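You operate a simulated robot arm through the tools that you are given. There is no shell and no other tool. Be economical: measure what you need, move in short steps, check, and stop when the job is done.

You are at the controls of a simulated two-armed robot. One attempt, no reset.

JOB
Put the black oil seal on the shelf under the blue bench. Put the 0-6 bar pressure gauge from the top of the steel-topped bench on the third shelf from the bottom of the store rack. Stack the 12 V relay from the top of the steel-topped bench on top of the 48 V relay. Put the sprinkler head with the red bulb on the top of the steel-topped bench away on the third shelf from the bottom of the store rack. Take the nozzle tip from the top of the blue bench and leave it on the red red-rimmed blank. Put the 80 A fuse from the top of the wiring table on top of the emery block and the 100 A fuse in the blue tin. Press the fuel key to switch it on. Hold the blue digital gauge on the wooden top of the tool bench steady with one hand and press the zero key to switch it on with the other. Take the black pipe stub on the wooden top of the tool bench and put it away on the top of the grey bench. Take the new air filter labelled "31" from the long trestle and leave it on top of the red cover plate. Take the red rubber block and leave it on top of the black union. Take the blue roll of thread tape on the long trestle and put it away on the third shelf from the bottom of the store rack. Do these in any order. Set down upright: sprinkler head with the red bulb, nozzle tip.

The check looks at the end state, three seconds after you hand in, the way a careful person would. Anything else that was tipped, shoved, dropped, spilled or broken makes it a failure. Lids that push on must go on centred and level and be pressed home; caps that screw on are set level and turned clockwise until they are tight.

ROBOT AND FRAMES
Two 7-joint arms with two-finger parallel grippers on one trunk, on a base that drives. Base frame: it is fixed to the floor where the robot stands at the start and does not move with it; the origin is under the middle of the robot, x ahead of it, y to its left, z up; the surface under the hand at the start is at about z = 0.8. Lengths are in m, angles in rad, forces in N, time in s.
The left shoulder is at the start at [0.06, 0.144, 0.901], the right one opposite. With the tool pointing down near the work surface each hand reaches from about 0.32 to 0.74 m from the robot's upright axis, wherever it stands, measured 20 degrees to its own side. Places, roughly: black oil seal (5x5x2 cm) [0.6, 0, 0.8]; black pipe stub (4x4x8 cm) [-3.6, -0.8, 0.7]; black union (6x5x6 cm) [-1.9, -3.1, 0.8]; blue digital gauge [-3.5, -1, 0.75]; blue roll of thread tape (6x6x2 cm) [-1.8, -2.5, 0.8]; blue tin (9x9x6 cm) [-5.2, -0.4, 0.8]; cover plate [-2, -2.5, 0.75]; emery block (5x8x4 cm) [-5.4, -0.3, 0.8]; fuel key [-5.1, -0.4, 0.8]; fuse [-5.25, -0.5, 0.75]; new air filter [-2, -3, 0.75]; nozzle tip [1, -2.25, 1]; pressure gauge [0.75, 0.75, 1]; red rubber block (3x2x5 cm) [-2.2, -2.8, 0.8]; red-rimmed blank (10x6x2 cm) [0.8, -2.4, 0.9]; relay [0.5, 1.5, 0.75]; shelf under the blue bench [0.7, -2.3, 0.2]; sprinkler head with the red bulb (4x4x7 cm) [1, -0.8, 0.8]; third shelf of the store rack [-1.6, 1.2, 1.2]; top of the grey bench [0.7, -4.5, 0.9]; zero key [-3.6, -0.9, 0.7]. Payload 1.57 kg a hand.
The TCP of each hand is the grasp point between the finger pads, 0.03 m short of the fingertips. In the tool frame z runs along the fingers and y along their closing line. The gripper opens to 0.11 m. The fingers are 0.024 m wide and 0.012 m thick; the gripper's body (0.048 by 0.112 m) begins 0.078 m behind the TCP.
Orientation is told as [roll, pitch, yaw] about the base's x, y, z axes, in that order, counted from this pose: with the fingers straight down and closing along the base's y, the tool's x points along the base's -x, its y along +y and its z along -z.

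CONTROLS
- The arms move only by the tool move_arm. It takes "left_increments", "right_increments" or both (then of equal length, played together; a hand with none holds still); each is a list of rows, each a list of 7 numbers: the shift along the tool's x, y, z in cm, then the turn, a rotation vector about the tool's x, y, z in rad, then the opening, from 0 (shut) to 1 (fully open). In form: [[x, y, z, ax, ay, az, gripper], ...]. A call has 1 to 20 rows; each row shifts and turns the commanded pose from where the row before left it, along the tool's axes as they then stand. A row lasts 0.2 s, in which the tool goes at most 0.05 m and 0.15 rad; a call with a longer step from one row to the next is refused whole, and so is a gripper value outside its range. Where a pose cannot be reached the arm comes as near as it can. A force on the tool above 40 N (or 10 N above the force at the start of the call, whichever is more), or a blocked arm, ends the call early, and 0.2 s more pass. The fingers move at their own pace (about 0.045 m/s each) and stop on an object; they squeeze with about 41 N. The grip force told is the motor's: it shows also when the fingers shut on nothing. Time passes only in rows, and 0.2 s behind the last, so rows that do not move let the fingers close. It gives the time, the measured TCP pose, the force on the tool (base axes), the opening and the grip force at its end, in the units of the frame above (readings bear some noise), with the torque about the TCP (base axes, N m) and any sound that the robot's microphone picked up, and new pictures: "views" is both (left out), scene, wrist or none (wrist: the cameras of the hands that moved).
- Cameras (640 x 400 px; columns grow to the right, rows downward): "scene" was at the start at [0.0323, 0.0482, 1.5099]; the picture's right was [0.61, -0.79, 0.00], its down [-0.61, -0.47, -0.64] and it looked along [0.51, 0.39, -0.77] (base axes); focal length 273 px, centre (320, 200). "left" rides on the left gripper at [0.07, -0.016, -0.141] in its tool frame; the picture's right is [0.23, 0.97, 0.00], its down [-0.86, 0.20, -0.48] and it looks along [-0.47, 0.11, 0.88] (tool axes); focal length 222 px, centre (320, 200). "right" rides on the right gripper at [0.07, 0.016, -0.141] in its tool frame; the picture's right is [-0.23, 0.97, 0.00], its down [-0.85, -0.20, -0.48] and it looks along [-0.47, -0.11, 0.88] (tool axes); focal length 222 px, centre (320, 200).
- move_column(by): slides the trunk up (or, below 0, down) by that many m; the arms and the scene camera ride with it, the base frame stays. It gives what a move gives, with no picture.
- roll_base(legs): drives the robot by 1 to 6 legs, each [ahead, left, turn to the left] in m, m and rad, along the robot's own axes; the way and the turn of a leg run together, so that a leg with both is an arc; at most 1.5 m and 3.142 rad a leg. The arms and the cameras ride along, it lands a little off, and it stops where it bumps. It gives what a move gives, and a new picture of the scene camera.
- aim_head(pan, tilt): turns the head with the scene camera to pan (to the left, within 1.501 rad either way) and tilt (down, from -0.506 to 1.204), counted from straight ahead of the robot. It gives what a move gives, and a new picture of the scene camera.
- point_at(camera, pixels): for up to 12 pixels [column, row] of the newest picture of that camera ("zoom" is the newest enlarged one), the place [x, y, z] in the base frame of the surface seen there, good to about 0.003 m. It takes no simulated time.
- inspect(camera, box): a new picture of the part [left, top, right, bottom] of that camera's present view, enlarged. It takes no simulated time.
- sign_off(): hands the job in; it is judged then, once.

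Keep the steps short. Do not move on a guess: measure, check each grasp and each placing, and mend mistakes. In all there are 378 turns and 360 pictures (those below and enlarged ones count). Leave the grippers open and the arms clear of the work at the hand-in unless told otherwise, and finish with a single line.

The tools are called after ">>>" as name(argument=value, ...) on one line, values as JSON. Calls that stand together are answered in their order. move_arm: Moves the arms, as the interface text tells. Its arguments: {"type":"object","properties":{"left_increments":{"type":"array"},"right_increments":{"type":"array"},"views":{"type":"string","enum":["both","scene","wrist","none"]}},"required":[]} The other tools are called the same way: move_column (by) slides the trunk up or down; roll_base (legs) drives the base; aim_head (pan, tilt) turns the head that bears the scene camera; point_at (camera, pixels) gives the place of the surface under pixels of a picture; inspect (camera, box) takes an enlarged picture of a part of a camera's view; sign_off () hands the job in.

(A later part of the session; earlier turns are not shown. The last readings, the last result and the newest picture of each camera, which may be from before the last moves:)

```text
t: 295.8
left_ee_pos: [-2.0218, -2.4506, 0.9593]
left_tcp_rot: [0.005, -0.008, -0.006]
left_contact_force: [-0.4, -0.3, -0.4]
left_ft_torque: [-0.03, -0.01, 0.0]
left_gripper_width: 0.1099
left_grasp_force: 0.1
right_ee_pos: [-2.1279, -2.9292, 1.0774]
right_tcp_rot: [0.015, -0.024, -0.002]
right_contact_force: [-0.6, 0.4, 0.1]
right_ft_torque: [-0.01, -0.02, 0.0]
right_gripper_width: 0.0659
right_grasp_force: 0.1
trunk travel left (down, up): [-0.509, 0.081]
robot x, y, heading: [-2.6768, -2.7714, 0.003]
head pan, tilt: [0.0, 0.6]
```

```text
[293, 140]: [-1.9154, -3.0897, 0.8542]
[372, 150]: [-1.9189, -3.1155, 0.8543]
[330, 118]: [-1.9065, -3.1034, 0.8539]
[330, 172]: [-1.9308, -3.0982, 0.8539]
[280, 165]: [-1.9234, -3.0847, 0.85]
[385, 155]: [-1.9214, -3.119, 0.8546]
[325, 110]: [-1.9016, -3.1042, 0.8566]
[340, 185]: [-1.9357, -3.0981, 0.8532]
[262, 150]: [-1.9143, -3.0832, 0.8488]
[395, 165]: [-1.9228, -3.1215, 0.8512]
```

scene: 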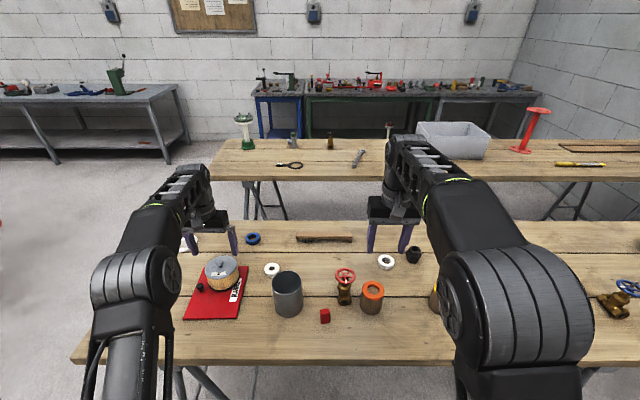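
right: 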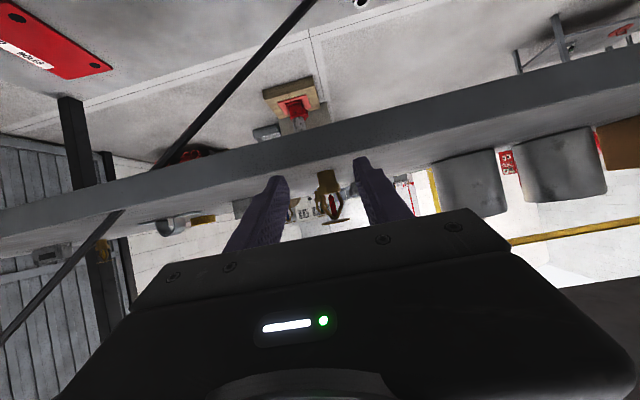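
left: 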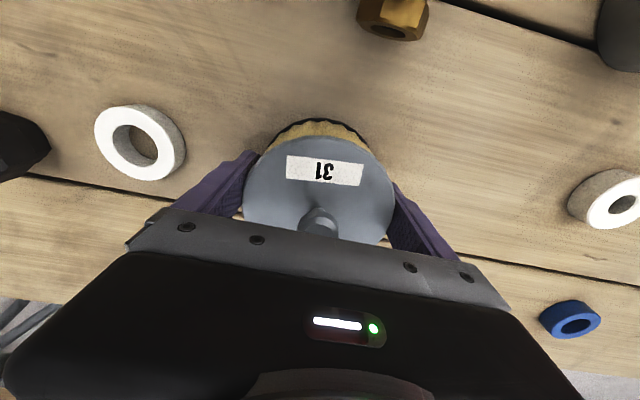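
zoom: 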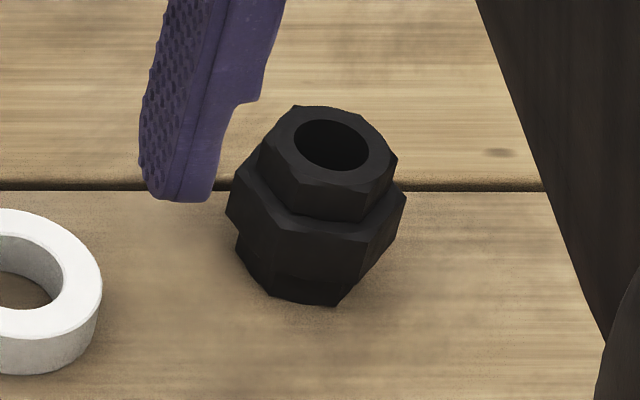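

Block centre (−2.159,−2.782), yaw ≈ +0.22, z to 0.846. The union's top ring has a ~25 mm hole, so I'll lay the block flat across it: first tip it to lie on the table, regrasp lying, then place. Drive so the right hand reaches it comfortably.

>>> roll_base(legs=[[-0.1, 0, 0], [0, 0.24, 0]])

>>> move_arm(right_increments=[[-2, -2, 3, 0, 0.02, 0, 0.6], [-2, -2.5, 3, 0, 0, -0.11, 0.6], [-2, -2.5, 3, 0, 0, -0.11, 0.6], [0, 0, 0, 0, 0, 0, 0.6]], views="wrist")

```text
t: 298.3
left_ee_pos: [-2.1245, -2.2142, 0.9588]
left_tcp_rot: [0.004, -0.008, -0.01]
left_contact_force: [-0.4, 0.1, -0.7]
left_ft_torque: [-0.03, -0.03, 0.02]
left_gripper_width: 0.11
left_grasp_force: 0.1
right_ee_pos: [-2.2306, -2.6941, 1.0784]
right_tcp_rot: [0.014, -0.022, -0.005]
right_contact_force: [0.5, 1.0, -0.2]
right_ft_torque: [-0.03, 0.02, 0.03]
right_gripper_width: 0.0659
right_grasp_force: 0.1
trunk travel left (down, up): [-0.509, 0.081]
robot x, y, heading: [-2.7775, -2.5349, -0.001]
head pan, tilt: [0.0, 0.6]
```

scene: 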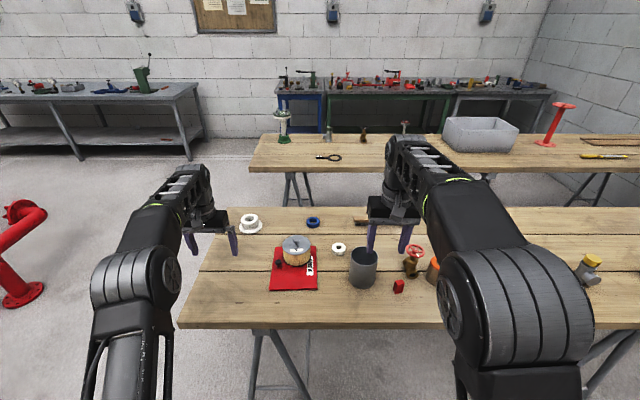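

```text
t: 299.3
left_ee_pos: [-2.1241, -2.2149, 0.96]
left_tcp_rot: [0.005, -0.01, -0.012]
left_contact_force: [-0.4, 0.3, -0.1]
left_ft_torque: [0.0, 0.03, 0.02]
left_gripper_width: 0.11
left_grasp_force: 0.0
right_ee_pos: [-2.2123, -2.7436, 0.986]
right_tcp_rot: [0.013, -0.009, 0.215]
right_contact_force: [-1.3, 0.2, -0.9]
right_ft_torque: [0.02, 0.02, 0.03]
right_gripper_width: 0.0661
right_grasp_force: 0.0
right hand out of reach, approached as far as the arm can: row 1, 2, 3
trunk travel left (down, up): [-0.509, 0.081]
robot x, y, heading: [-2.7769, -2.5334, -0.0]
head pan, tilt: [0.0, 0.6]
```

right: 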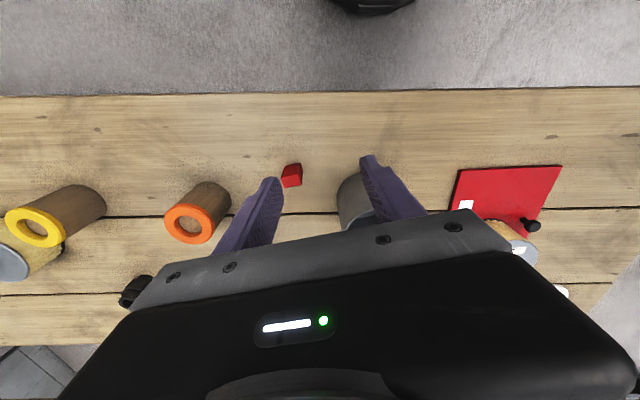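

>>> move_arm(right_increments=[[0, -2.4, 0, 0, 0, 0, 0.6], [0, -2.4, 0, 0, 0, 0, 0.6], [-2.2, 0, 1, 0, 0, 0, 0.6], [-2.2, 0, 2, 0, 0, 0, 0.6], [0, 0, 0, 0, 0, 0, 0.6]], views="both")

```text
t: 300.5
left_ee_pos: [-2.124, -2.2143, 0.9603]
left_tcp_rot: [0.004, -0.008, -0.011]
left_contact_force: [-1.2, 0.6, 0.2]
left_ft_torque: [0.02, 0.0, 0.01]
left_gripper_width: 0.1102
left_grasp_force: 0.0
right_ee_pos: [-2.2157, -2.746, 0.9617]
right_tcp_rot: [0.013, -0.006, 0.215]
right_contact_force: [-0.7, 0.6, -0.4]
right_ft_torque: [0.02, -0.01, -0.01]
right_gripper_width: 0.0659
right_grasp_force: 0.0
right hand out of reach, approached as far as the arm can: row 1, 2, 3, 4
trunk travel left (down, up): [-0.509, 0.081]
robot x, y, heading: [-2.7819, -2.5349, 0.002]
head pan, tilt: [0.0, 0.6]
```

scene: 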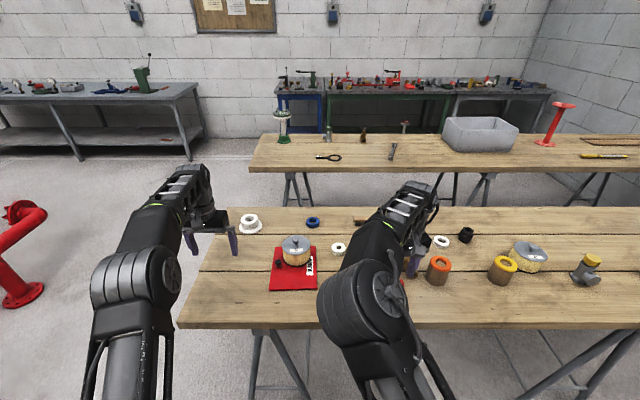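
right: 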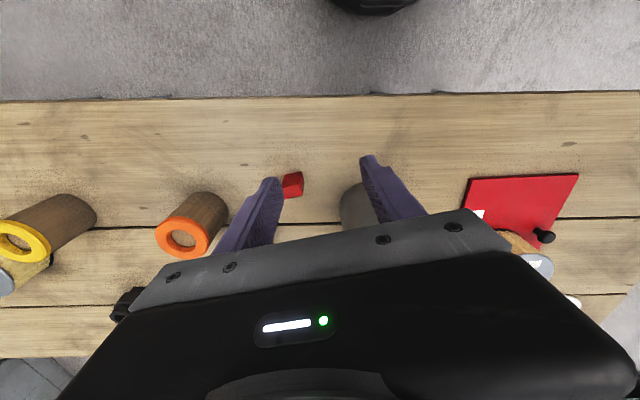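

Elbow-in again. Reset the right arm: retract to its own side and re-extend.

>>> move_arm(right_increments=[[3.5, 0, -3, 0, 0, 0, 0.6], [4.5, 0, -2, 0, 0, 0, 0.6], [4, -2, -1, 0, 0, 0, 0.6], [4, -2.5, 0, 0, 0, 0, 0.6], [4, -2.5, 0, 0, 0, 0, 0.6], [2, -4, 0, 0, 0, 0, 0.6], [0, -4, 0, 0, 0, 0, 0.6], [0, 0, 0, 0, 0, 0, 0.6], [-4, 0, 0, 0, 0, 0, 0.6], [-4, 0, 0, 0, 0, 0, 0.6], [-4, 0, 0, 0, 0, 0, 0.6], [0, 0, 0, 0, 0, 0, 0.6]], views="scene")

```text
t: 303.1
left_ee_pos: [-2.1247, -2.2142, 0.9608]
left_tcp_rot: [0.006, -0.011, -0.012]
left_contact_force: [-0.3, -0.2, 0.1]
left_ft_torque: [-0.02, 0.02, -0.01]
left_gripper_width: 0.1101
left_grasp_force: 0.0
right_ee_pos: [-2.2817, -2.9136, 1.0182]
right_tcp_rot: [0.013, -0.005, 0.216]
right_contact_force: [-0.2, -0.7, 0.2]
right_ft_torque: [0.01, 0.02, 0.0]
right_gripper_width: 0.0659
right_grasp_force: 0.1
trunk travel left (down, up): [-0.509, 0.081]
robot x, y, heading: [-2.7788, -2.5338, 0.004]
head pan, tilt: [0.0, 0.6]
```

scene: 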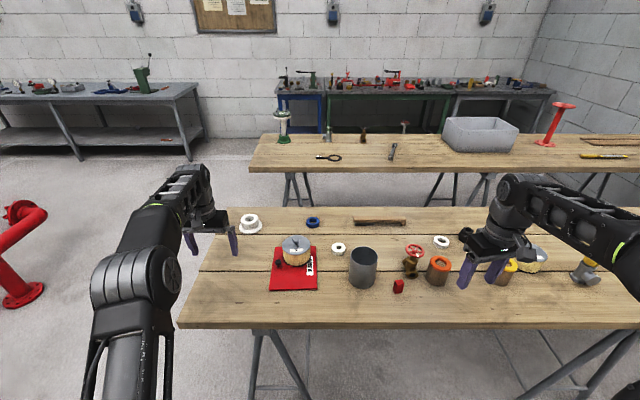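

>>> roll_base(legs=[[0, 0.13, 0], [0.12, 0, 0]])

>>> inspect(camera="right", box=[240, 80, 420, 220])

```text
t: 305.3
left_ee_pos: [-2.0014, -2.0809, 0.9597]
left_tcp_rot: [0.006, -0.009, -0.007]
left_contact_force: [0.6, 0.0, 0.2]
left_ft_torque: [0.05, 0.04, 0.02]
left_gripper_width: 0.1101
left_grasp_force: 0.0
right_ee_pos: [-2.1563, -2.7811, 1.0166]
right_tcp_rot: [0.013, -0.004, 0.217]
right_contact_force: [0.0, 0.1, -0.2]
right_ft_torque: [-0.01, 0.03, 0.03]
right_gripper_width: 0.0663
right_grasp_force: 0.0
trunk travel left (down, up): [-0.509, 0.081]
robot x, y, heading: [-2.6555, -2.4008, 0.003]
head pan, tilt: [0.0, 0.6]
```

scene: 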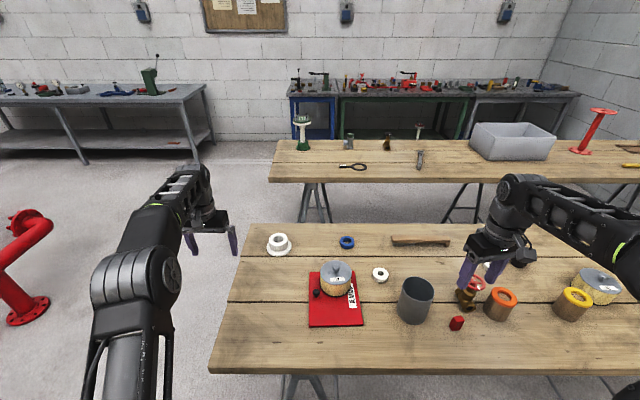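

```text
2.86 times, centred on (330, 150) of right
```

zoom: 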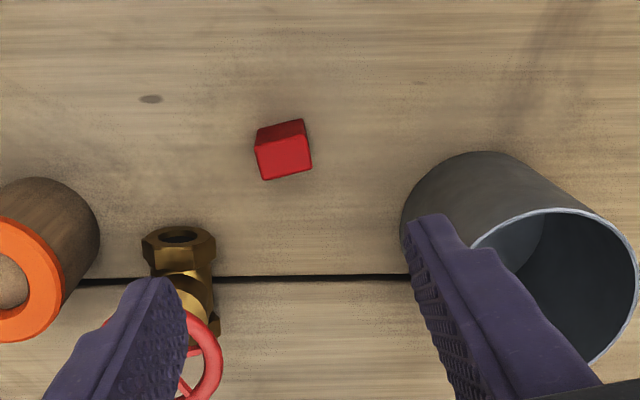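

Hand is over the block. Descend to TCP z 0.848 and grip its upper part.

>>> move_arm(right_increments=[[0.3, 0, 4, 0, 0, 0, 0.5], [0, 0, 4, 0, 0, 0, 0.5], [0, 0, 4, 0, 0, 0, 0.5], [0, 0, 4, 0, 0, 0, 0.5], [0, 0, 0.8, 0, 0, 0, 0.5], [0, 0, 0, 0, 0, 0, 0.5]], views="wrist")

```text
t: 306.7
left_ee_pos: [-2.0025, -2.0807, 0.959]
left_tcp_rot: [0.005, -0.01, -0.006]
left_contact_force: [-0.6, -0.3, 0.3]
left_ft_torque: [-0.01, 0.0, 0.0]
left_gripper_width: 0.1102
left_grasp_force: 0.0
right_ee_pos: [-2.1595, -2.7787, 0.8494]
right_tcp_rot: [0.014, -0.006, 0.218]
right_contact_force: [-0.2, -0.9, 0.7]
right_ft_torque: [0.02, 0.0, -0.01]
right_gripper_width: 0.055
right_grasp_force: 0.0
trunk travel left (down, up): [-0.509, 0.081]
robot x, y, heading: [-2.6526, -2.4012, 0.005]
head pan, tilt: [0.0, 0.6]
```

right: 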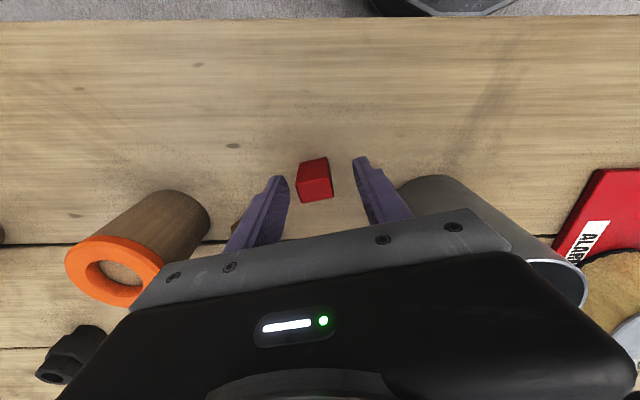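

>>> move_arm(right_increments=[[0, 0, 0, 0, 0, 0, 0.1], [0, 0, 0, 0, 0, 0, 0.1], [0, 0, 0, 0, 0, 0, 0.1], [0, 0, 0, 0, 0, 0, 0.1], [0, 0, -3, 0, 0, 0, 0.1], [0, 0, -4, 0, 0, 0.1, 0.1], [0, 0, -4, 0, 0, 0.115, 0.1], [0, 0, -2, 0, 0, 0, 0.1]], views="wrist")

>>> roll_base(legs=[[-0.16, 0, 0]])

>>> move_arm(right_increments=[[-2.5, 0, 0, 0, -0.13, 0, 0.1], [-2.5, 0, 0.5, 0, -0.13, 0, 0.1], [-2.5, 0, 1, 0, -0.13, 0, 0.1], [-2, 0, 1, 0, -0.13, 0, 0.1], [-2, 0, 1, 0, -0.13, 0, 0.1], [0, 0, 1, 0, -0.13, 0, 0.1], [0, 0, 0, 0, -0.13, 0, 0.1], [0, 0, 0, 0, -0.13, 0, 0.1], [0, 0, 0, 0, 0, 0, 0.1]], views="wrist")

```text
t: 308.5
left_ee_pos: [-2.0029, -2.0817, 0.9589]
left_tcp_rot: [0.006, -0.007, -0.007]
left_contact_force: [0.2, 0.9, 0.0]
left_ft_torque: [0.01, 0.01, 0.01]
left_gripper_width: 0.1101
left_grasp_force: 0.1
right_ee_pos: [-2.1609, -2.7806, 0.9784]
right_tcp_rot: [0.015, -0.001, 0.002]
right_contact_force: [0.9, -0.1, -0.2]
right_ft_torque: [0.01, 0.02, 0.0]
right_gripper_width: 0.0247
right_grasp_force: 36.1
trunk travel left (down, up): [-0.509, 0.081]
robot x, y, heading: [-2.6572, -2.3986, 0.003]
head pan, tilt: [0.0, 0.6]
```

right: 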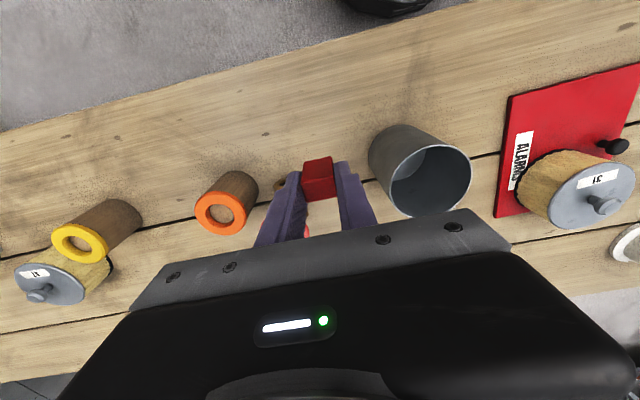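

```text
t: 309.9
left_ee_pos: [-2.1656, -2.0799, 0.9606]
left_tcp_rot: [0.005, -0.011, -0.005]
left_contact_force: [0.2, 0.3, 1.2]
left_ft_torque: [0.01, -0.05, 0.0]
left_gripper_width: 0.1101
left_grasp_force: 0.1
right_ee_pos: [-2.3216, -2.7809, 0.9795]
right_tcp_rot: [0.013, -0.003, 0.003]
right_contact_force: [-1.2, -0.3, 0.0]
right_ft_torque: [0.02, -0.07, -0.02]
right_gripper_width: 0.0246
right_grasp_force: 36.2
trunk travel left (down, up): [-0.509, 0.081]
robot x, y, heading: [-2.8203, -2.4022, 0.001]
head pan, tilt: [0.0, 0.6]
```

scene: 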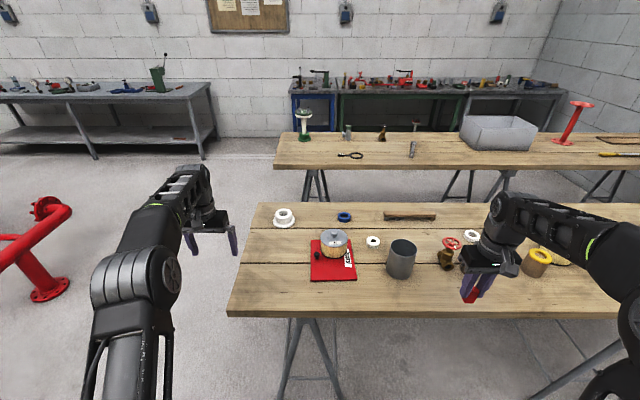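

```text
t: 311.9
left_ee_pos: [-2.1628, -2.0805, 0.9592]
left_tcp_rot: [0.006, -0.01, -0.005]
left_contact_force: [-1.1, -0.9, 0.2]
left_ft_torque: [0.01, 0.0, 0.01]
left_gripper_width: 0.1098
left_grasp_force: 0.0
right_ee_pos: [-2.1928, -2.7799, 0.9663]
right_tcp_rot: [0.028, -1.043, -0.02]
right_contact_force: [0.2, 0.8, -1.5]
right_ft_torque: [-0.01, -0.02, 0.0]
right_gripper_width: 0.0245
right_grasp_force: 36.2
trunk travel left (down, up): [-0.509, 0.081]
robot x, y, heading: [-2.8165, -2.3995, 0.003]
head pan, tilt: [0.0, 0.6]
```

right: 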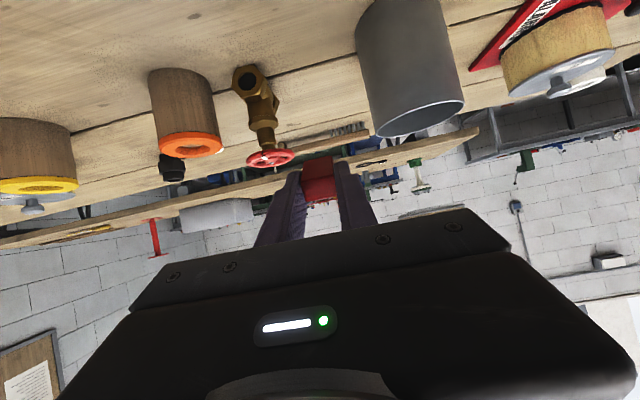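

Lower to just above the table, then find contact.

>>> move_arm(right_increments=[[3.5, 0, 2.04, 0, 0, 0, 0.1], [3.5, 0, 2.04, 0, 0, 0, 0.1], [3.5, 0, 2.04, 0, 0, 0, 0.1], [0.26, 0, 0.15, 0, 0, 0, 0.1], [0.26, 0, 0.15, 0, 0, 0, 0.1], [0, 0, 0, 0, 0, 0, 0.1]], views="both")

```text
t: 313.3
left_ee_pos: [-2.1637, -2.0806, 0.9598]
left_tcp_rot: [0.007, -0.009, -0.006]
left_contact_force: [-0.3, -0.7, -0.8]
left_ft_torque: [0.0, 0.0, -0.01]
left_gripper_width: 0.1102
left_grasp_force: 0.0
right_ee_pos: [-2.1924, -2.7771, 0.8396]
right_tcp_rot: [0.028, -1.042, -0.02]
right_contact_force: [-0.2, -0.2, 0.0]
right_ft_torque: [0.01, -0.01, 0.01]
right_gripper_width: 0.0248
right_grasp_force: 36.4
trunk travel left (down, up): [-0.509, 0.081]
robot x, y, heading: [-2.8163, -2.402, 0.004]
head pan, tilt: [0.0, 0.6]
```

scene: 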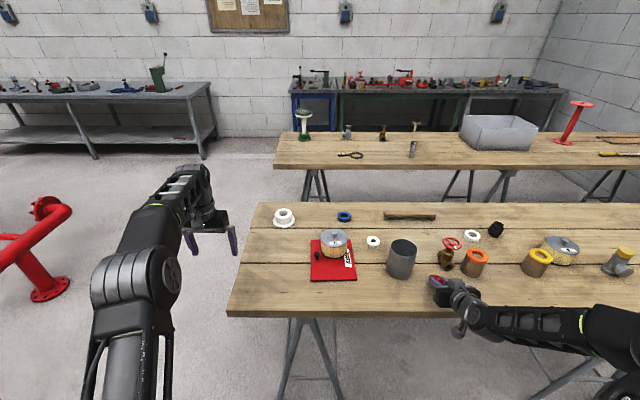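
right: 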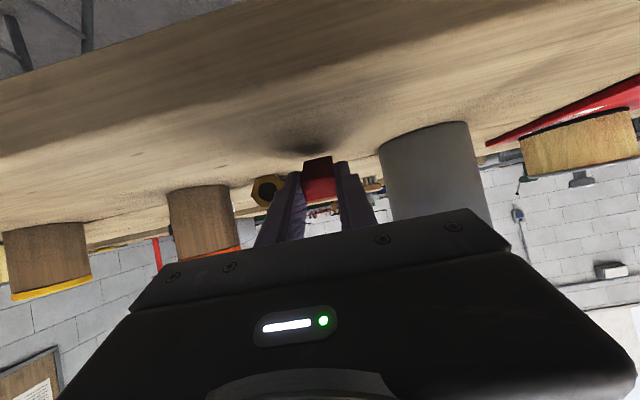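

>>> move_arm(right_increments=[[0.26, 0, 0.15, 0, 0, 0, 0.1], [0.17, 0, 0.1, 0, 0, 0, 0.1], [0, 0, 0, 0, 0, 0, 0.1]], views="none")

>>> inspect(camera="right", box=[240, 110, 400, 250])

```text
t: 314.1
left_ee_pos: [-2.1632, -2.0809, 0.9601]
left_tcp_rot: [0.005, -0.01, -0.005]
left_contact_force: [0.6, 0.3, 0.4]
left_ft_torque: [0.0, -0.01, 0.03]
left_gripper_width: 0.1101
left_grasp_force: 0.1
right_ee_pos: [-2.1927, -2.7784, 0.8332]
right_tcp_rot: [0.028, -1.044, -0.019]
right_contact_force: [-0.5, 0.0, 2.0]
right_ft_torque: [-0.04, -0.08, 0.01]
right_gripper_width: 0.0248
right_grasp_force: 36.5
trunk travel left (down, up): [-0.509, 0.081]
robot x, y, heading: [-2.8171, -2.4028, 0.009]
head pan, tilt: [0.0, 0.6]
```

```text
2.86 times, centred on (320, 180) of right
```

zoom: 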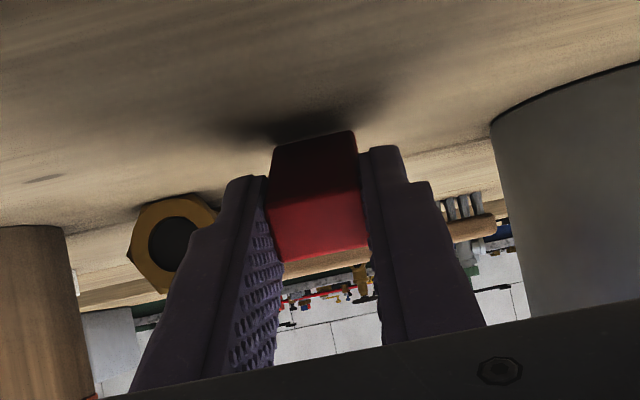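

Edge contact (+2 N). Open so the block lies down, then back out.

>>> move_arm(right_increments=[[0, 0, 0, 0, 0, 0, 0.45], [0, 0, 0, 0, 0, 0, 0.45], [0, 0, 0, 0, 0, 0, 0.45], [0, 0, 0, 0, 0, 0, 0.45], [-1.7, 0, -1.0, 0, 0, 0, 0.45], [-3.4, 0, -2.0, 0, 0, 0, 0.45], [-3.4, 0, -2.0, 0, 0, 0, 0.45]], views="both")

>>> inspect(camera="scene", box=[390, 230, 510, 320])

```text
t: 315.7
left_ee_pos: [-2.1628, -2.0799, 0.9598]
left_tcp_rot: [0.006, -0.011, -0.004]
left_contact_force: [-0.4, 0.0, -0.3]
left_ft_torque: [-0.02, -0.02, -0.01]
left_gripper_width: 0.1102
left_grasp_force: 0.0
right_ee_pos: [-2.1943, -2.7791, 0.9332]
right_tcp_rot: [0.029, -1.042, -0.021]
right_contact_force: [-0.6, 0.1, -0.1]
right_ft_torque: [0.02, 0.0, 0.02]
right_gripper_width: 0.0493
right_grasp_force: 0.1
trunk travel left (down, up): [-0.509, 0.081]
robot x, y, heading: [-2.8163, -2.3989, 0.003]
head pan, tilt: [0.0, 0.6]
```

scene: 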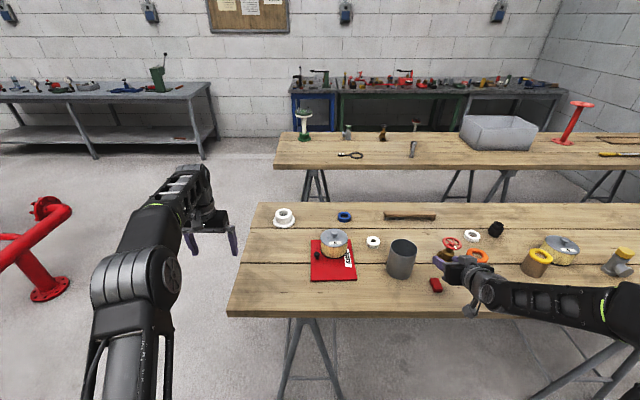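
right: 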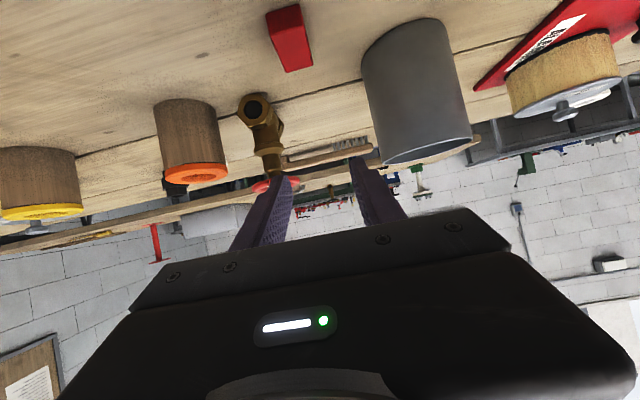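

```text
4.44 times, centred on (450, 275) of scene
```

zoom: 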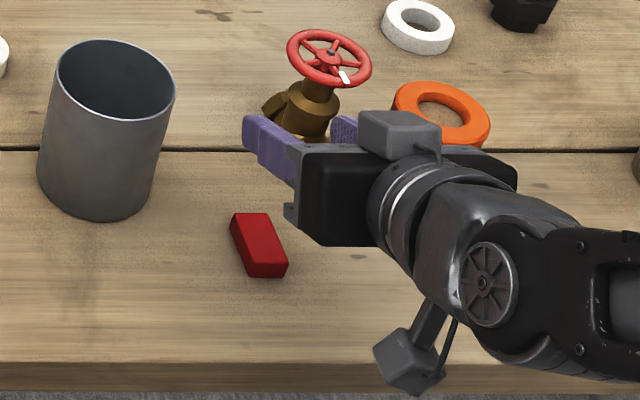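

>>> point_at(camera="zoom", pixels=[[236, 217], [266, 216], [284, 262], [251, 266], [259, 240], [252, 275], [286, 272]])

>>> move_arm(right_increments=[[-2, 0, -1.2, 0, 0.13, 0, 0.45], [0, 0, 0, 0, 0.13, 0, 0.45], [0, 0, 0, 0, 0.13, 0, 0.45], [0, 0, 0, 0, 0.13, 0, 0.45], [0, 0, 0, 0, 0.13, 0, 0.45], [0, 0, 0, 0, 0.13, 0, 0.45], [0, 0, 0, 0, 0.13, 0, 0.45], [0, 0, 0, 0, 0.13, 0, 0.45], [0, 0, 0, 0, 0, 0, 0.45]], views="both")

```text
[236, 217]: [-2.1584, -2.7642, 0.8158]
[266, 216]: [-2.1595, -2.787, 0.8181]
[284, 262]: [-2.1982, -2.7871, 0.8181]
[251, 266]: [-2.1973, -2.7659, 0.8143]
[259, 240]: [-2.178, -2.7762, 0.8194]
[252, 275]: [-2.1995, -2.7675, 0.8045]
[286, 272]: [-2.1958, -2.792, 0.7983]
```

```text
t: 317.7
left_ee_pos: [-2.1634, -2.0805, 0.9607]
left_tcp_rot: [0.005, -0.008, -0.005]
left_contact_force: [-0.1, -0.4, 0.5]
left_ft_torque: [0.01, 0.02, -0.03]
left_gripper_width: 0.11
left_grasp_force: 0.1
right_ee_pos: [-2.1937, -2.7801, 0.9556]
right_tcp_rot: [0.015, -0.002, 0.006]
right_contact_force: [0.1, -0.3, 0.4]
right_ft_torque: [-0.01, 0.01, 0.02]
right_gripper_width: 0.0494
right_grasp_force: 0.1
trunk travel left (down, up): [-0.509, 0.081]
robot x, y, heading: [-2.8172, -2.4044, 0.007]
head pan, tilt: [0.0, 0.6]
```

scene: 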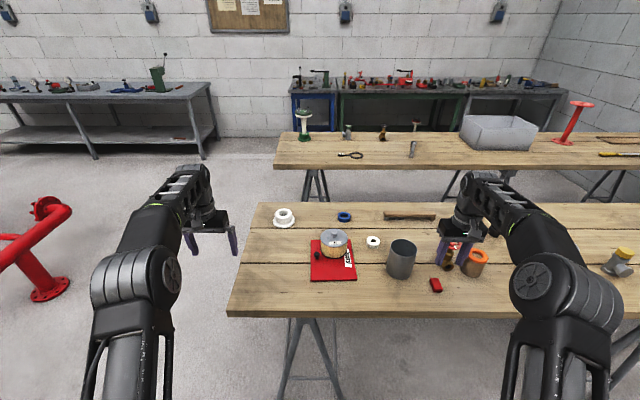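
right: 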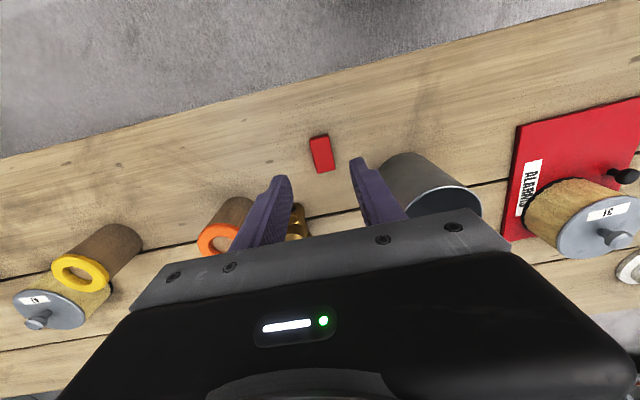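

Block lies flat along x: centre (−2.178,−2.776), top 0.818. Regrasp it from above.

>>> move_arm(right_increments=[[-1.57, 0.4, 3, 0, 0, 0, 0.45], [0, 0, 4, 0, 0, 0, 0.45], [0, 0, 4, 0, 0, 0, 0.45], [0, 0, 1.1, 0, 0, 0, 0.45], [0, 0, 0, 0, 0, 0, 0.1], [0, 0, 0, 0, 0, 0, 0.1], [0, 0, 0, 0, 0, 0, 0.1], [0, 0, -3, 0, 0, 0, 0.1], [0, 0, -4, 0, 0, 0, 0.1], [0, 0, -4, 0, 0, 0, 0.1]], views="wrist")

```text
t: 319.9
left_ee_pos: [-2.1632, -2.0809, 0.96]
left_tcp_rot: [0.006, -0.009, -0.007]
left_contact_force: [-0.6, -0.5, 0.4]
left_ft_torque: [-0.02, 0.01, 0.01]
left_gripper_width: 0.1099
left_grasp_force: 0.1
right_ee_pos: [-2.178, -2.7757, 0.946]
right_tcp_rot: [0.014, -0.001, 0.004]
right_contact_force: [0.2, -1.4, 0.3]
right_ft_torque: [-0.02, 0.01, 0.01]
right_gripper_width: 0.0246
right_grasp_force: 36.9
trunk travel left (down, up): [-0.509, 0.081]
robot x, y, heading: [-2.8178, -2.4015, 0.003]
head pan, tilt: [0.0, 0.6]
```

right: 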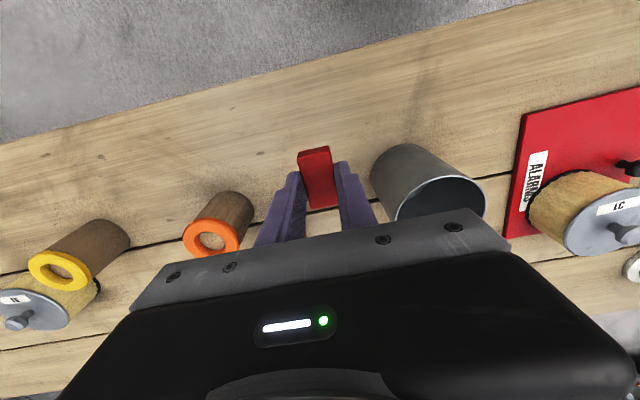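

Held flat. Raise both hands and drive to the union.

>>> move_arm(right_increments=[[0, 0, -3, 0, 0, 0, 0.1], [0, 0, -3, 0, 0, 0, 0.1]], left_increments=[[0, 0, -3, 0, 0, 0, 1], [0, 0, -3, 0, 0, 0, 1]], views="none")

>>> roll_base(legs=[[0, -0.33, 0], [0.26, 0, 0]])

>>> inspect(camera="right", box=[240, 80, 420, 220])

```text
t: 320.5
left_ee_pos: [-2.1629, -2.0809, 0.96]
left_tcp_rot: [0.006, -0.009, -0.005]
left_contact_force: [-0.1, 0.0, 0.1]
left_ft_torque: [-0.02, 0.0, -0.01]
left_gripper_width: 0.1099
left_grasp_force: 0.0
left hand out of reach, approached as far as the arm can: row 1, 2
right_ee_pos: [-2.179, -2.776, 0.9547]
right_tcp_rot: [0.014, -0.003, 0.004]
right_contact_force: [-0.3, -0.1, -0.5]
right_ft_torque: [0.04, -0.04, 0.0]
right_gripper_width: 0.0246
right_grasp_force: 35.9
right hand out of reach, approached as far as the arm can: row 1, 2
trunk travel left (down, up): [-0.509, 0.081]
robot x, y, heading: [-2.8164, -2.4023, 0.002]
head pan, tilt: [0.0, 0.6]
```

```text
t: 324.1
left_ee_pos: [-1.9024, -2.4069, 0.9587]
left_tcp_rot: [0.005, -0.007, 0.001]
left_contact_force: [-0.4, -0.5, 0.3]
left_ft_torque: [0.0, 0.01, -0.03]
left_gripper_width: 0.1101
left_grasp_force: 0.0
right_ee_pos: [-1.9116, -3.1013, 0.9543]
right_tcp_rot: [0.013, -0.003, 0.011]
right_contact_force: [0.4, 0.4, 0.2]
right_ft_torque: [0.02, 0.01, -0.03]
right_gripper_width: 0.0246
right_grasp_force: 36.4
trunk travel left (down, up): [-0.509, 0.081]
robot x, y, heading: [-2.5543, -2.7328, 0.009]
head pan, tilt: [0.0, 0.6]
```

scene: 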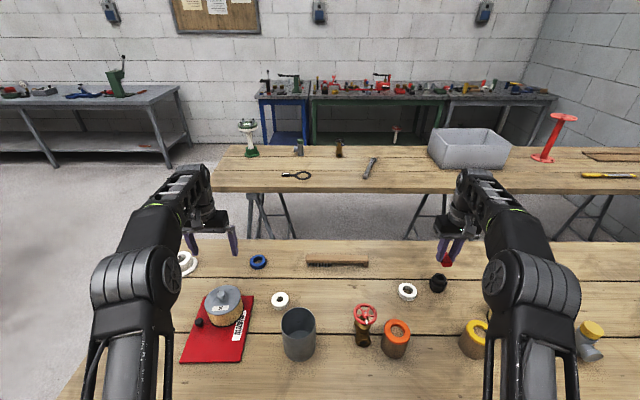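

```text
2.86 times, centred on (330, 150) of right
```

zoom: 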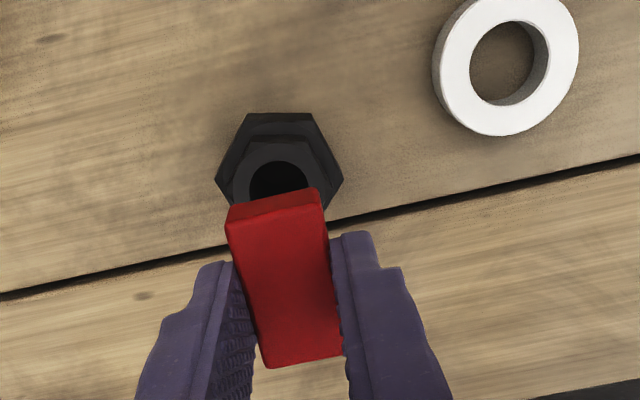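

>>> inspect(camera="scene", box=[418, 250, 468, 300])

```text
8.00 times, centred on (443, 275) of scene
```

zoom: 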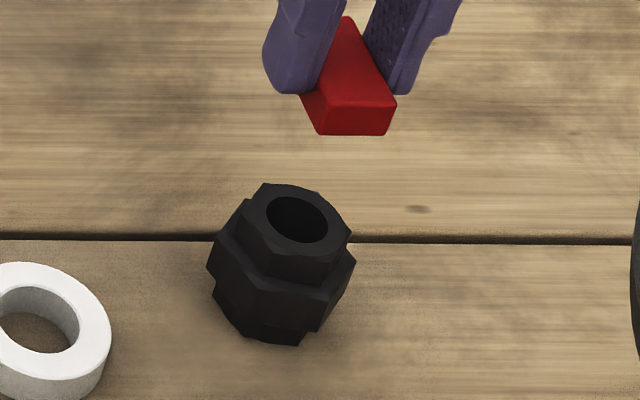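

>>> point_at(camera="zoom", pixels=[[268, 212], [328, 232], [290, 197], [300, 241], [265, 188], [345, 235], [300, 250], [325, 105], [390, 105], [355, 118]])

```text
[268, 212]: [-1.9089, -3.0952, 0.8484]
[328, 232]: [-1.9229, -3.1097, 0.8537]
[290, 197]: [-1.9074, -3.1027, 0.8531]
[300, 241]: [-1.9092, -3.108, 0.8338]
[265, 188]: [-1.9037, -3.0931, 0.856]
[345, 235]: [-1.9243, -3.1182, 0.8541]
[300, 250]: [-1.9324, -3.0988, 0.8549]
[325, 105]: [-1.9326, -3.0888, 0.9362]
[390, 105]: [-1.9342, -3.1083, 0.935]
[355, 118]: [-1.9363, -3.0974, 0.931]
```

>>> move_arm(right_increments=[[0.55, -0.2, 2, 0, 0, 0, 0.1], [0, 0, 2, 0, 0, 0, 0.1], [0, 0, 1.7, 0, 0, 0, 0.1], [0, 0, 0, 0, 0, 0, 0.1]], views="none")

>>> inspect(camera="scene", box=[418, 250, 468, 300])

```text
t: 325.1
left_ee_pos: [-1.903, -2.4053, 0.9589]
left_tcp_rot: [0.006, -0.009, 0.002]
left_contact_force: [0.5, -0.4, 0.4]
left_ft_torque: [-0.03, 0.01, 0.02]
left_gripper_width: 0.1098
left_grasp_force: 0.0
right_ee_pos: [-1.9183, -3.1025, 0.8965]
right_tcp_rot: [0.012, -0.004, 0.01]
right_contact_force: [-0.2, 0.5, -0.7]
right_ft_torque: [0.03, 0.01, -0.02]
right_gripper_width: 0.0247
right_grasp_force: 36.1
trunk travel left (down, up): [-0.509, 0.081]
robot x, y, heading: [-2.5527, -2.7344, 0.015]
head pan, tilt: [0.0, 0.6]
```

```text
8.00 times, centred on (443, 275) of scene
```

zoom: 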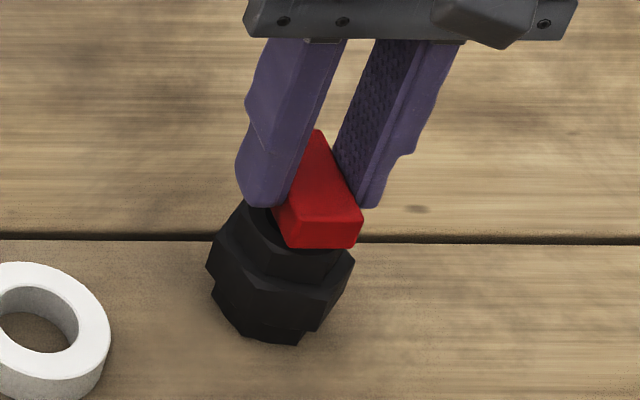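

>>> move_arm(right_increments=[[0, 0, 0.3, 0, 0, 0, 0.1], [0, 0, 0.2, 0, 0, 0, 0.1], [0, 0, 0, 0, 0, 0, 0.1]], views="none")

>>> move_arm(right_increments=[[0, 0, 0.1, 0, 0, 0, 0.1], [0, 0, 0.1, 0, 0, 0, 0.1], [0, 0, 0, 0, 0, 0, 0.1]], views="none")

```text
t: 325.9
left_ee_pos: [-1.9037, -2.4068, 0.9598]
left_tcp_rot: [0.007, -0.008, 0.001]
left_contact_force: [-0.8, -0.8, 1.3]
left_ft_torque: [0.0, 0.0, -0.03]
left_gripper_width: 0.1101
left_grasp_force: 0.0
right_ee_pos: [-1.9187, -3.1019, 0.8923]
right_tcp_rot: [0.015, -0.002, 0.011]
right_contact_force: [0.0, 0.0, -0.1]
right_ft_torque: [0.0, 0.02, 0.02]
right_gripper_width: 0.0245
right_grasp_force: 36.3
trunk travel left (down, up): [-0.509, 0.081]
robot x, y, heading: [-2.55, -2.7321, 0.01]
head pan, tilt: [0.0, 0.6]
```

```text
t: 326.7
left_ee_pos: [-1.9031, -2.4051, 0.9588]
left_tcp_rot: [0.006, -0.009, 0.001]
left_contact_force: [-0.7, 0.8, -0.5]
left_ft_torque: [0.0, 0.06, -0.02]
left_gripper_width: 0.11
left_grasp_force: 0.1
right_ee_pos: [-1.9165, -3.1017, 0.8904]
right_tcp_rot: [0.014, -0.003, 0.011]
right_contact_force: [-0.8, 0.2, 0.3]
right_ft_torque: [0.02, 0.02, 0.0]
right_gripper_width: 0.0244
right_grasp_force: 36.1
trunk travel left (down, up): [-0.509, 0.081]
robot x, y, heading: [-2.5538, -2.73, 0.014]
head pan, tilt: [0.0, 0.6]
```

>>> move_arm(right_increments=[[0, 0, 0.1, 0, 0, 0, 0.1], [0, 0, 0.1, 0, 0, 0, 0.1], [0, 0, 0, 0, 0, 0, 0.1]], views="none")

>>> inspect(camera="scene", box=[418, 250, 468, 300])

```text
t: 327.5
left_ee_pos: [-1.9028, -2.4054, 0.9588]
left_tcp_rot: [0.004, -0.008, 0.001]
left_contact_force: [0.4, -1.2, 0.7]
left_ft_torque: [-0.01, 0.01, 0.01]
left_gripper_width: 0.11
left_grasp_force: 0.1
right_ee_pos: [-1.9189, -3.1009, 0.8885]
right_tcp_rot: [0.013, -0.003, 0.009]
right_contact_force: [0.6, -0.5, 0.0]
right_ft_torque: [-0.03, 0.0, -0.02]
right_gripper_width: 0.0249
right_grasp_force: 36.4
trunk travel left (down, up): [-0.509, 0.081]
robot x, y, heading: [-2.5537, -2.7334, 0.009]
head pan, tilt: [0.0, 0.6]
```

```text
8.00 times, centred on (443, 275) of scene
```

zoom: 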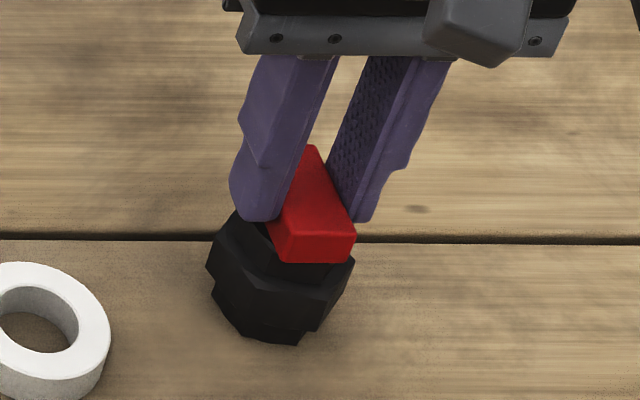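

>>> move_arm(right_increments=[[0, 0, 0.1, 0, 0, 0, 0.1], [0, 0, 0.1, 0, 0, 0, 0.1], [0, 0, 0.1, 0, 0, 0, 0.1], [0, 0, 0, 0, 0, 0, 0.1]], views="none")

```text
t: 328.5
left_ee_pos: [-1.9037, -2.4043, 0.9603]
left_tcp_rot: [0.004, -0.01, 0.004]
left_contact_force: [0.9, 0.4, 0.2]
left_ft_torque: [0.01, -0.01, -0.01]
left_gripper_width: 0.1102
left_grasp_force: 0.2
right_ee_pos: [-1.9174, -3.1012, 0.8889]
right_tcp_rot: [0.014, -0.007, 0.011]
right_contact_force: [1.7, -2.1, 17.5]
right_ft_torque: [-0.23, -0.06, -0.01]
right_gripper_width: 0.0245
right_grasp_force: 36.2
trunk travel left (down, up): [-0.509, 0.081]
robot x, y, heading: [-2.5517, -2.7328, 0.009]
head pan, tilt: [0.0, 0.6]
```

Contact. Ease off 2 mm, open and lift.

>>> move_arm(right_increments=[[0, 0, -0.2, 0, 0, 0, 0.1], [0, 0, 0, 0, 0, 0, 0.4], [0, 0, 0, 0, 0, 0, 0.5], [0, 0, 0, 0, 0, 0, 0.5], [0, 0, -3, 0, 0, 0, 0.5], [0, 0, -3, 0, 0, 0, 0.5], [0, 0, 0, 0, 0, 0, 0.5]], views="none")

>>> inspect(camera="scene", box=[418, 240, 468, 300])

```text
t: 330.1
left_ee_pos: [-1.9029, -2.4062, 0.9597]
left_tcp_rot: [0.007, -0.01, 0.002]
left_contact_force: [0.1, -0.5, 0.4]
left_ft_torque: [-0.01, -0.02, 0.02]
left_gripper_width: 0.11
left_grasp_force: 0.1
right_ee_pos: [-1.9175, -3.1014, 0.9469]
right_tcp_rot: [0.014, -0.001, 0.011]
right_contact_force: [0.3, -0.4, -1.0]
right_ft_torque: [0.01, 0.03, -0.02]
right_gripper_width: 0.0549
right_grasp_force: 0.1
trunk travel left (down, up): [-0.509, 0.081]
robot x, y, heading: [-2.556, -2.7337, 0.011]
head pan, tilt: [0.0, 0.6]
```

```text
6.67 times, centred on (443, 270) of scene
```

zoom: 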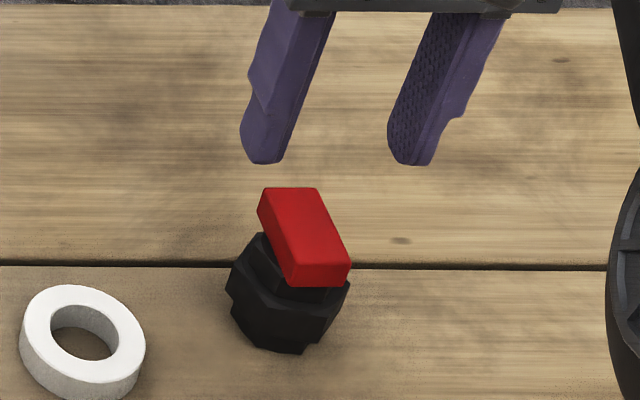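

Block rests flat on the union. Next the blue thread tape at about scene (258,262): measure.

>>> inspect(camera="scene", box=[238, 245, 278, 280])

```text
11.43 times, centred on (258, 262) of scene
```

zoom: 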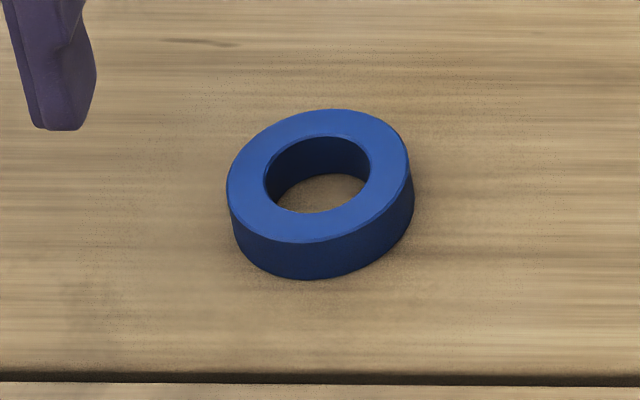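

>>> point_at(camera="zoom", pixels=[[245, 190], [390, 165], [320, 122], [320, 228], [230, 200], [408, 170]])

>>> roll_base(legs=[[0, -0.1, -0.01], [0.085, 0, 0]])

```text
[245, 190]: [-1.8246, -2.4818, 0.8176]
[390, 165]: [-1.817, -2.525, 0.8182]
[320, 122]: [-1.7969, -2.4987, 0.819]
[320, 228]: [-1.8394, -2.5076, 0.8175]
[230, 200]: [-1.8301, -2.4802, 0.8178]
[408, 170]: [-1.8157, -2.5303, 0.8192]
```

```text
t: 332.0
left_ee_pos: [-1.8135, -2.5136, 0.9581]
left_tcp_rot: [0.006, -0.009, -0.008]
left_contact_force: [0.0, 0.0, 0.5]
left_ft_torque: [0.01, 0.04, -0.01]
left_gripper_width: 0.1101
left_grasp_force: 0.1
right_ee_pos: [-1.8334, -3.209, 0.9464]
right_tcp_rot: [0.015, -0.004, 0.003]
right_contact_force: [0.4, 0.4, -0.6]
right_ft_torque: [-0.01, 0.03, -0.02]
right_gripper_width: 0.0548
right_grasp_force: 0.2
trunk travel left (down, up): [-0.509, 0.081]
robot x, y, heading: [-2.4659, -2.837, 0.007]
head pan, tilt: [0.0, 0.6]
```

scene: 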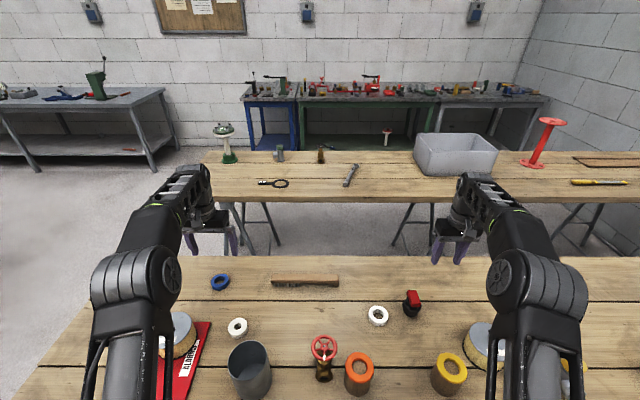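

Tape centre (−1.819,−2.503), Ø≈0.054, top 0.818. Pitch the left hand 0.6 rad (for later shelf placing) and approach.

>>> move_arm(left_increments=[[0, 0, 0, 0, -0.15, 0, 0.75], [0, 0, 0, 0, -0.15, 0, 0.75], [0, 0, 0, 0, -0.15, 0, 0.75], [0, 0, 0, 0, -0.15, 0, 0.75], [0, 0, 0, 0, 0, 0, 0.75]], views="wrist")

```text
t: 333.2
left_ee_pos: [-1.8148, -2.514, 0.9592]
left_tcp_rot: [0.006, -0.609, -0.011]
left_contact_force: [-0.7, -0.4, -0.2]
left_ft_torque: [-0.02, 0.0, 0.02]
left_gripper_width: 0.0826
left_grasp_force: 0.0
right_ee_pos: [-1.8337, -3.2094, 0.9464]
right_tcp_rot: [0.014, 0.0, 0.004]
right_contact_force: [0.2, -0.4, -0.1]
right_ft_torque: [0.0, 0.02, 0.0]
right_gripper_width: 0.055
right_grasp_force: 0.1
trunk travel left (down, up): [-0.509, 0.081]
robot x, y, heading: [-2.4693, -2.8328, 0.005]
head pan, tilt: [0.0, 0.6]
```

left: 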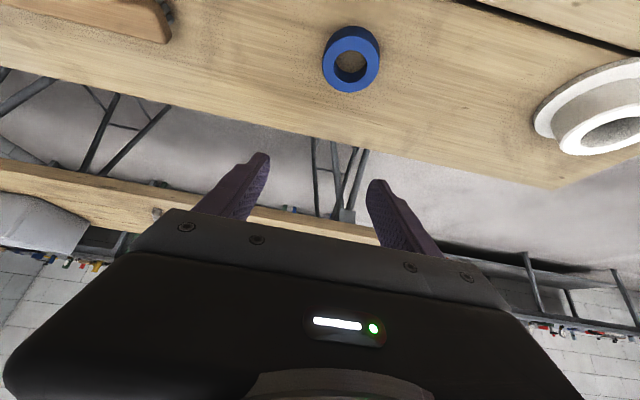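

>>> move_arm(left_increments=[[2.13, 0.28, 2.33, 0, 0, 0, 0.75], [2.13, 0.28, 2.33, 0, 0, 0, 0.75], [2.13, 0.28, 2.33, 0, 0, 0, 0.75], [0, 0, 0, 0, 0, 0, 0.75]], views="wrist")

```text
t: 334.2
left_ee_pos: [-1.8261, -2.5048, 0.8651]
left_tcp_rot: [0.005, -0.609, -0.009]
left_contact_force: [0.8, 0.4, -0.7]
left_ft_torque: [-0.01, -0.02, 0.02]
left_gripper_width: 0.0825
left_grasp_force: 0.1
right_ee_pos: [-1.8326, -3.2094, 0.9457]
right_tcp_rot: [0.013, -0.004, 0.004]
right_contact_force: [-0.4, 0.6, 0.8]
right_ft_torque: [0.01, 0.0, 0.01]
right_gripper_width: 0.0553
right_grasp_force: 0.0
trunk travel left (down, up): [-0.509, 0.081]
robot x, y, heading: [-2.4668, -2.8373, 0.004]
head pan, tilt: [0.0, 0.6]
```

left: 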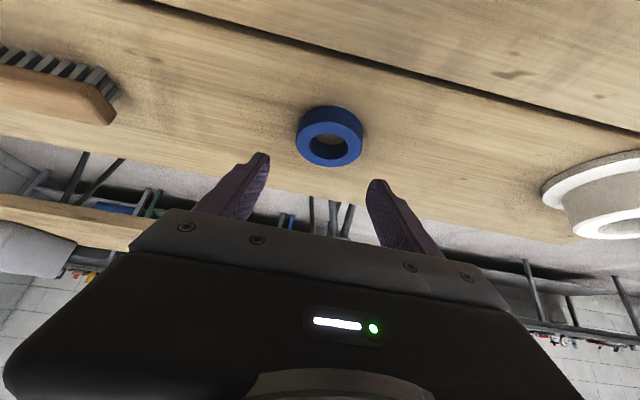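

>>> move_arm(left_increments=[[1.1, 0.1, 1.15, 0, 0, 0, 0.75], [1.1, 0.1, 1.1, 0, 0, 0, 0.75], [0, 0, 0, 0, 0, 0, 0.75], [0, 0, 0, 0, 0, 0, 0.2], [0, 0, 0, 0, 0, 0, 0.2], [0, 0, 0, 0, 0, 0, 0.2], [0, 0, 0, 0, 0, 0, 0.2]], views="wrist")

```text
t: 335.8
left_ee_pos: [-1.8303, -2.5015, 0.8342]
left_tcp_rot: [0.006, -0.609, -0.012]
left_contact_force: [0.2, 0.1, -1.0]
left_ft_torque: [-0.02, -0.04, 0.01]
left_gripper_width: 0.0522
left_grasp_force: 33.4
right_ee_pos: [-1.8331, -3.2096, 0.9469]
right_tcp_rot: [0.013, -0.002, 0.002]
right_contact_force: [0.1, -0.2, 0.5]
right_ft_torque: [0.01, -0.01, -0.03]
right_gripper_width: 0.0551
right_grasp_force: 0.0
trunk travel left (down, up): [-0.509, 0.081]
robot x, y, heading: [-2.4681, -2.8346, 0.0]
head pan, tilt: [0.0, 0.6]
```

left: 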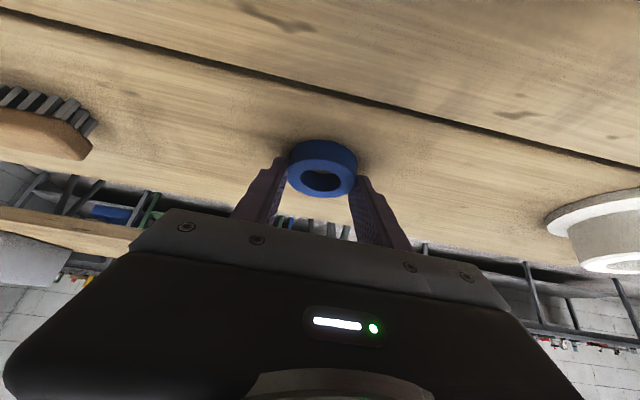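

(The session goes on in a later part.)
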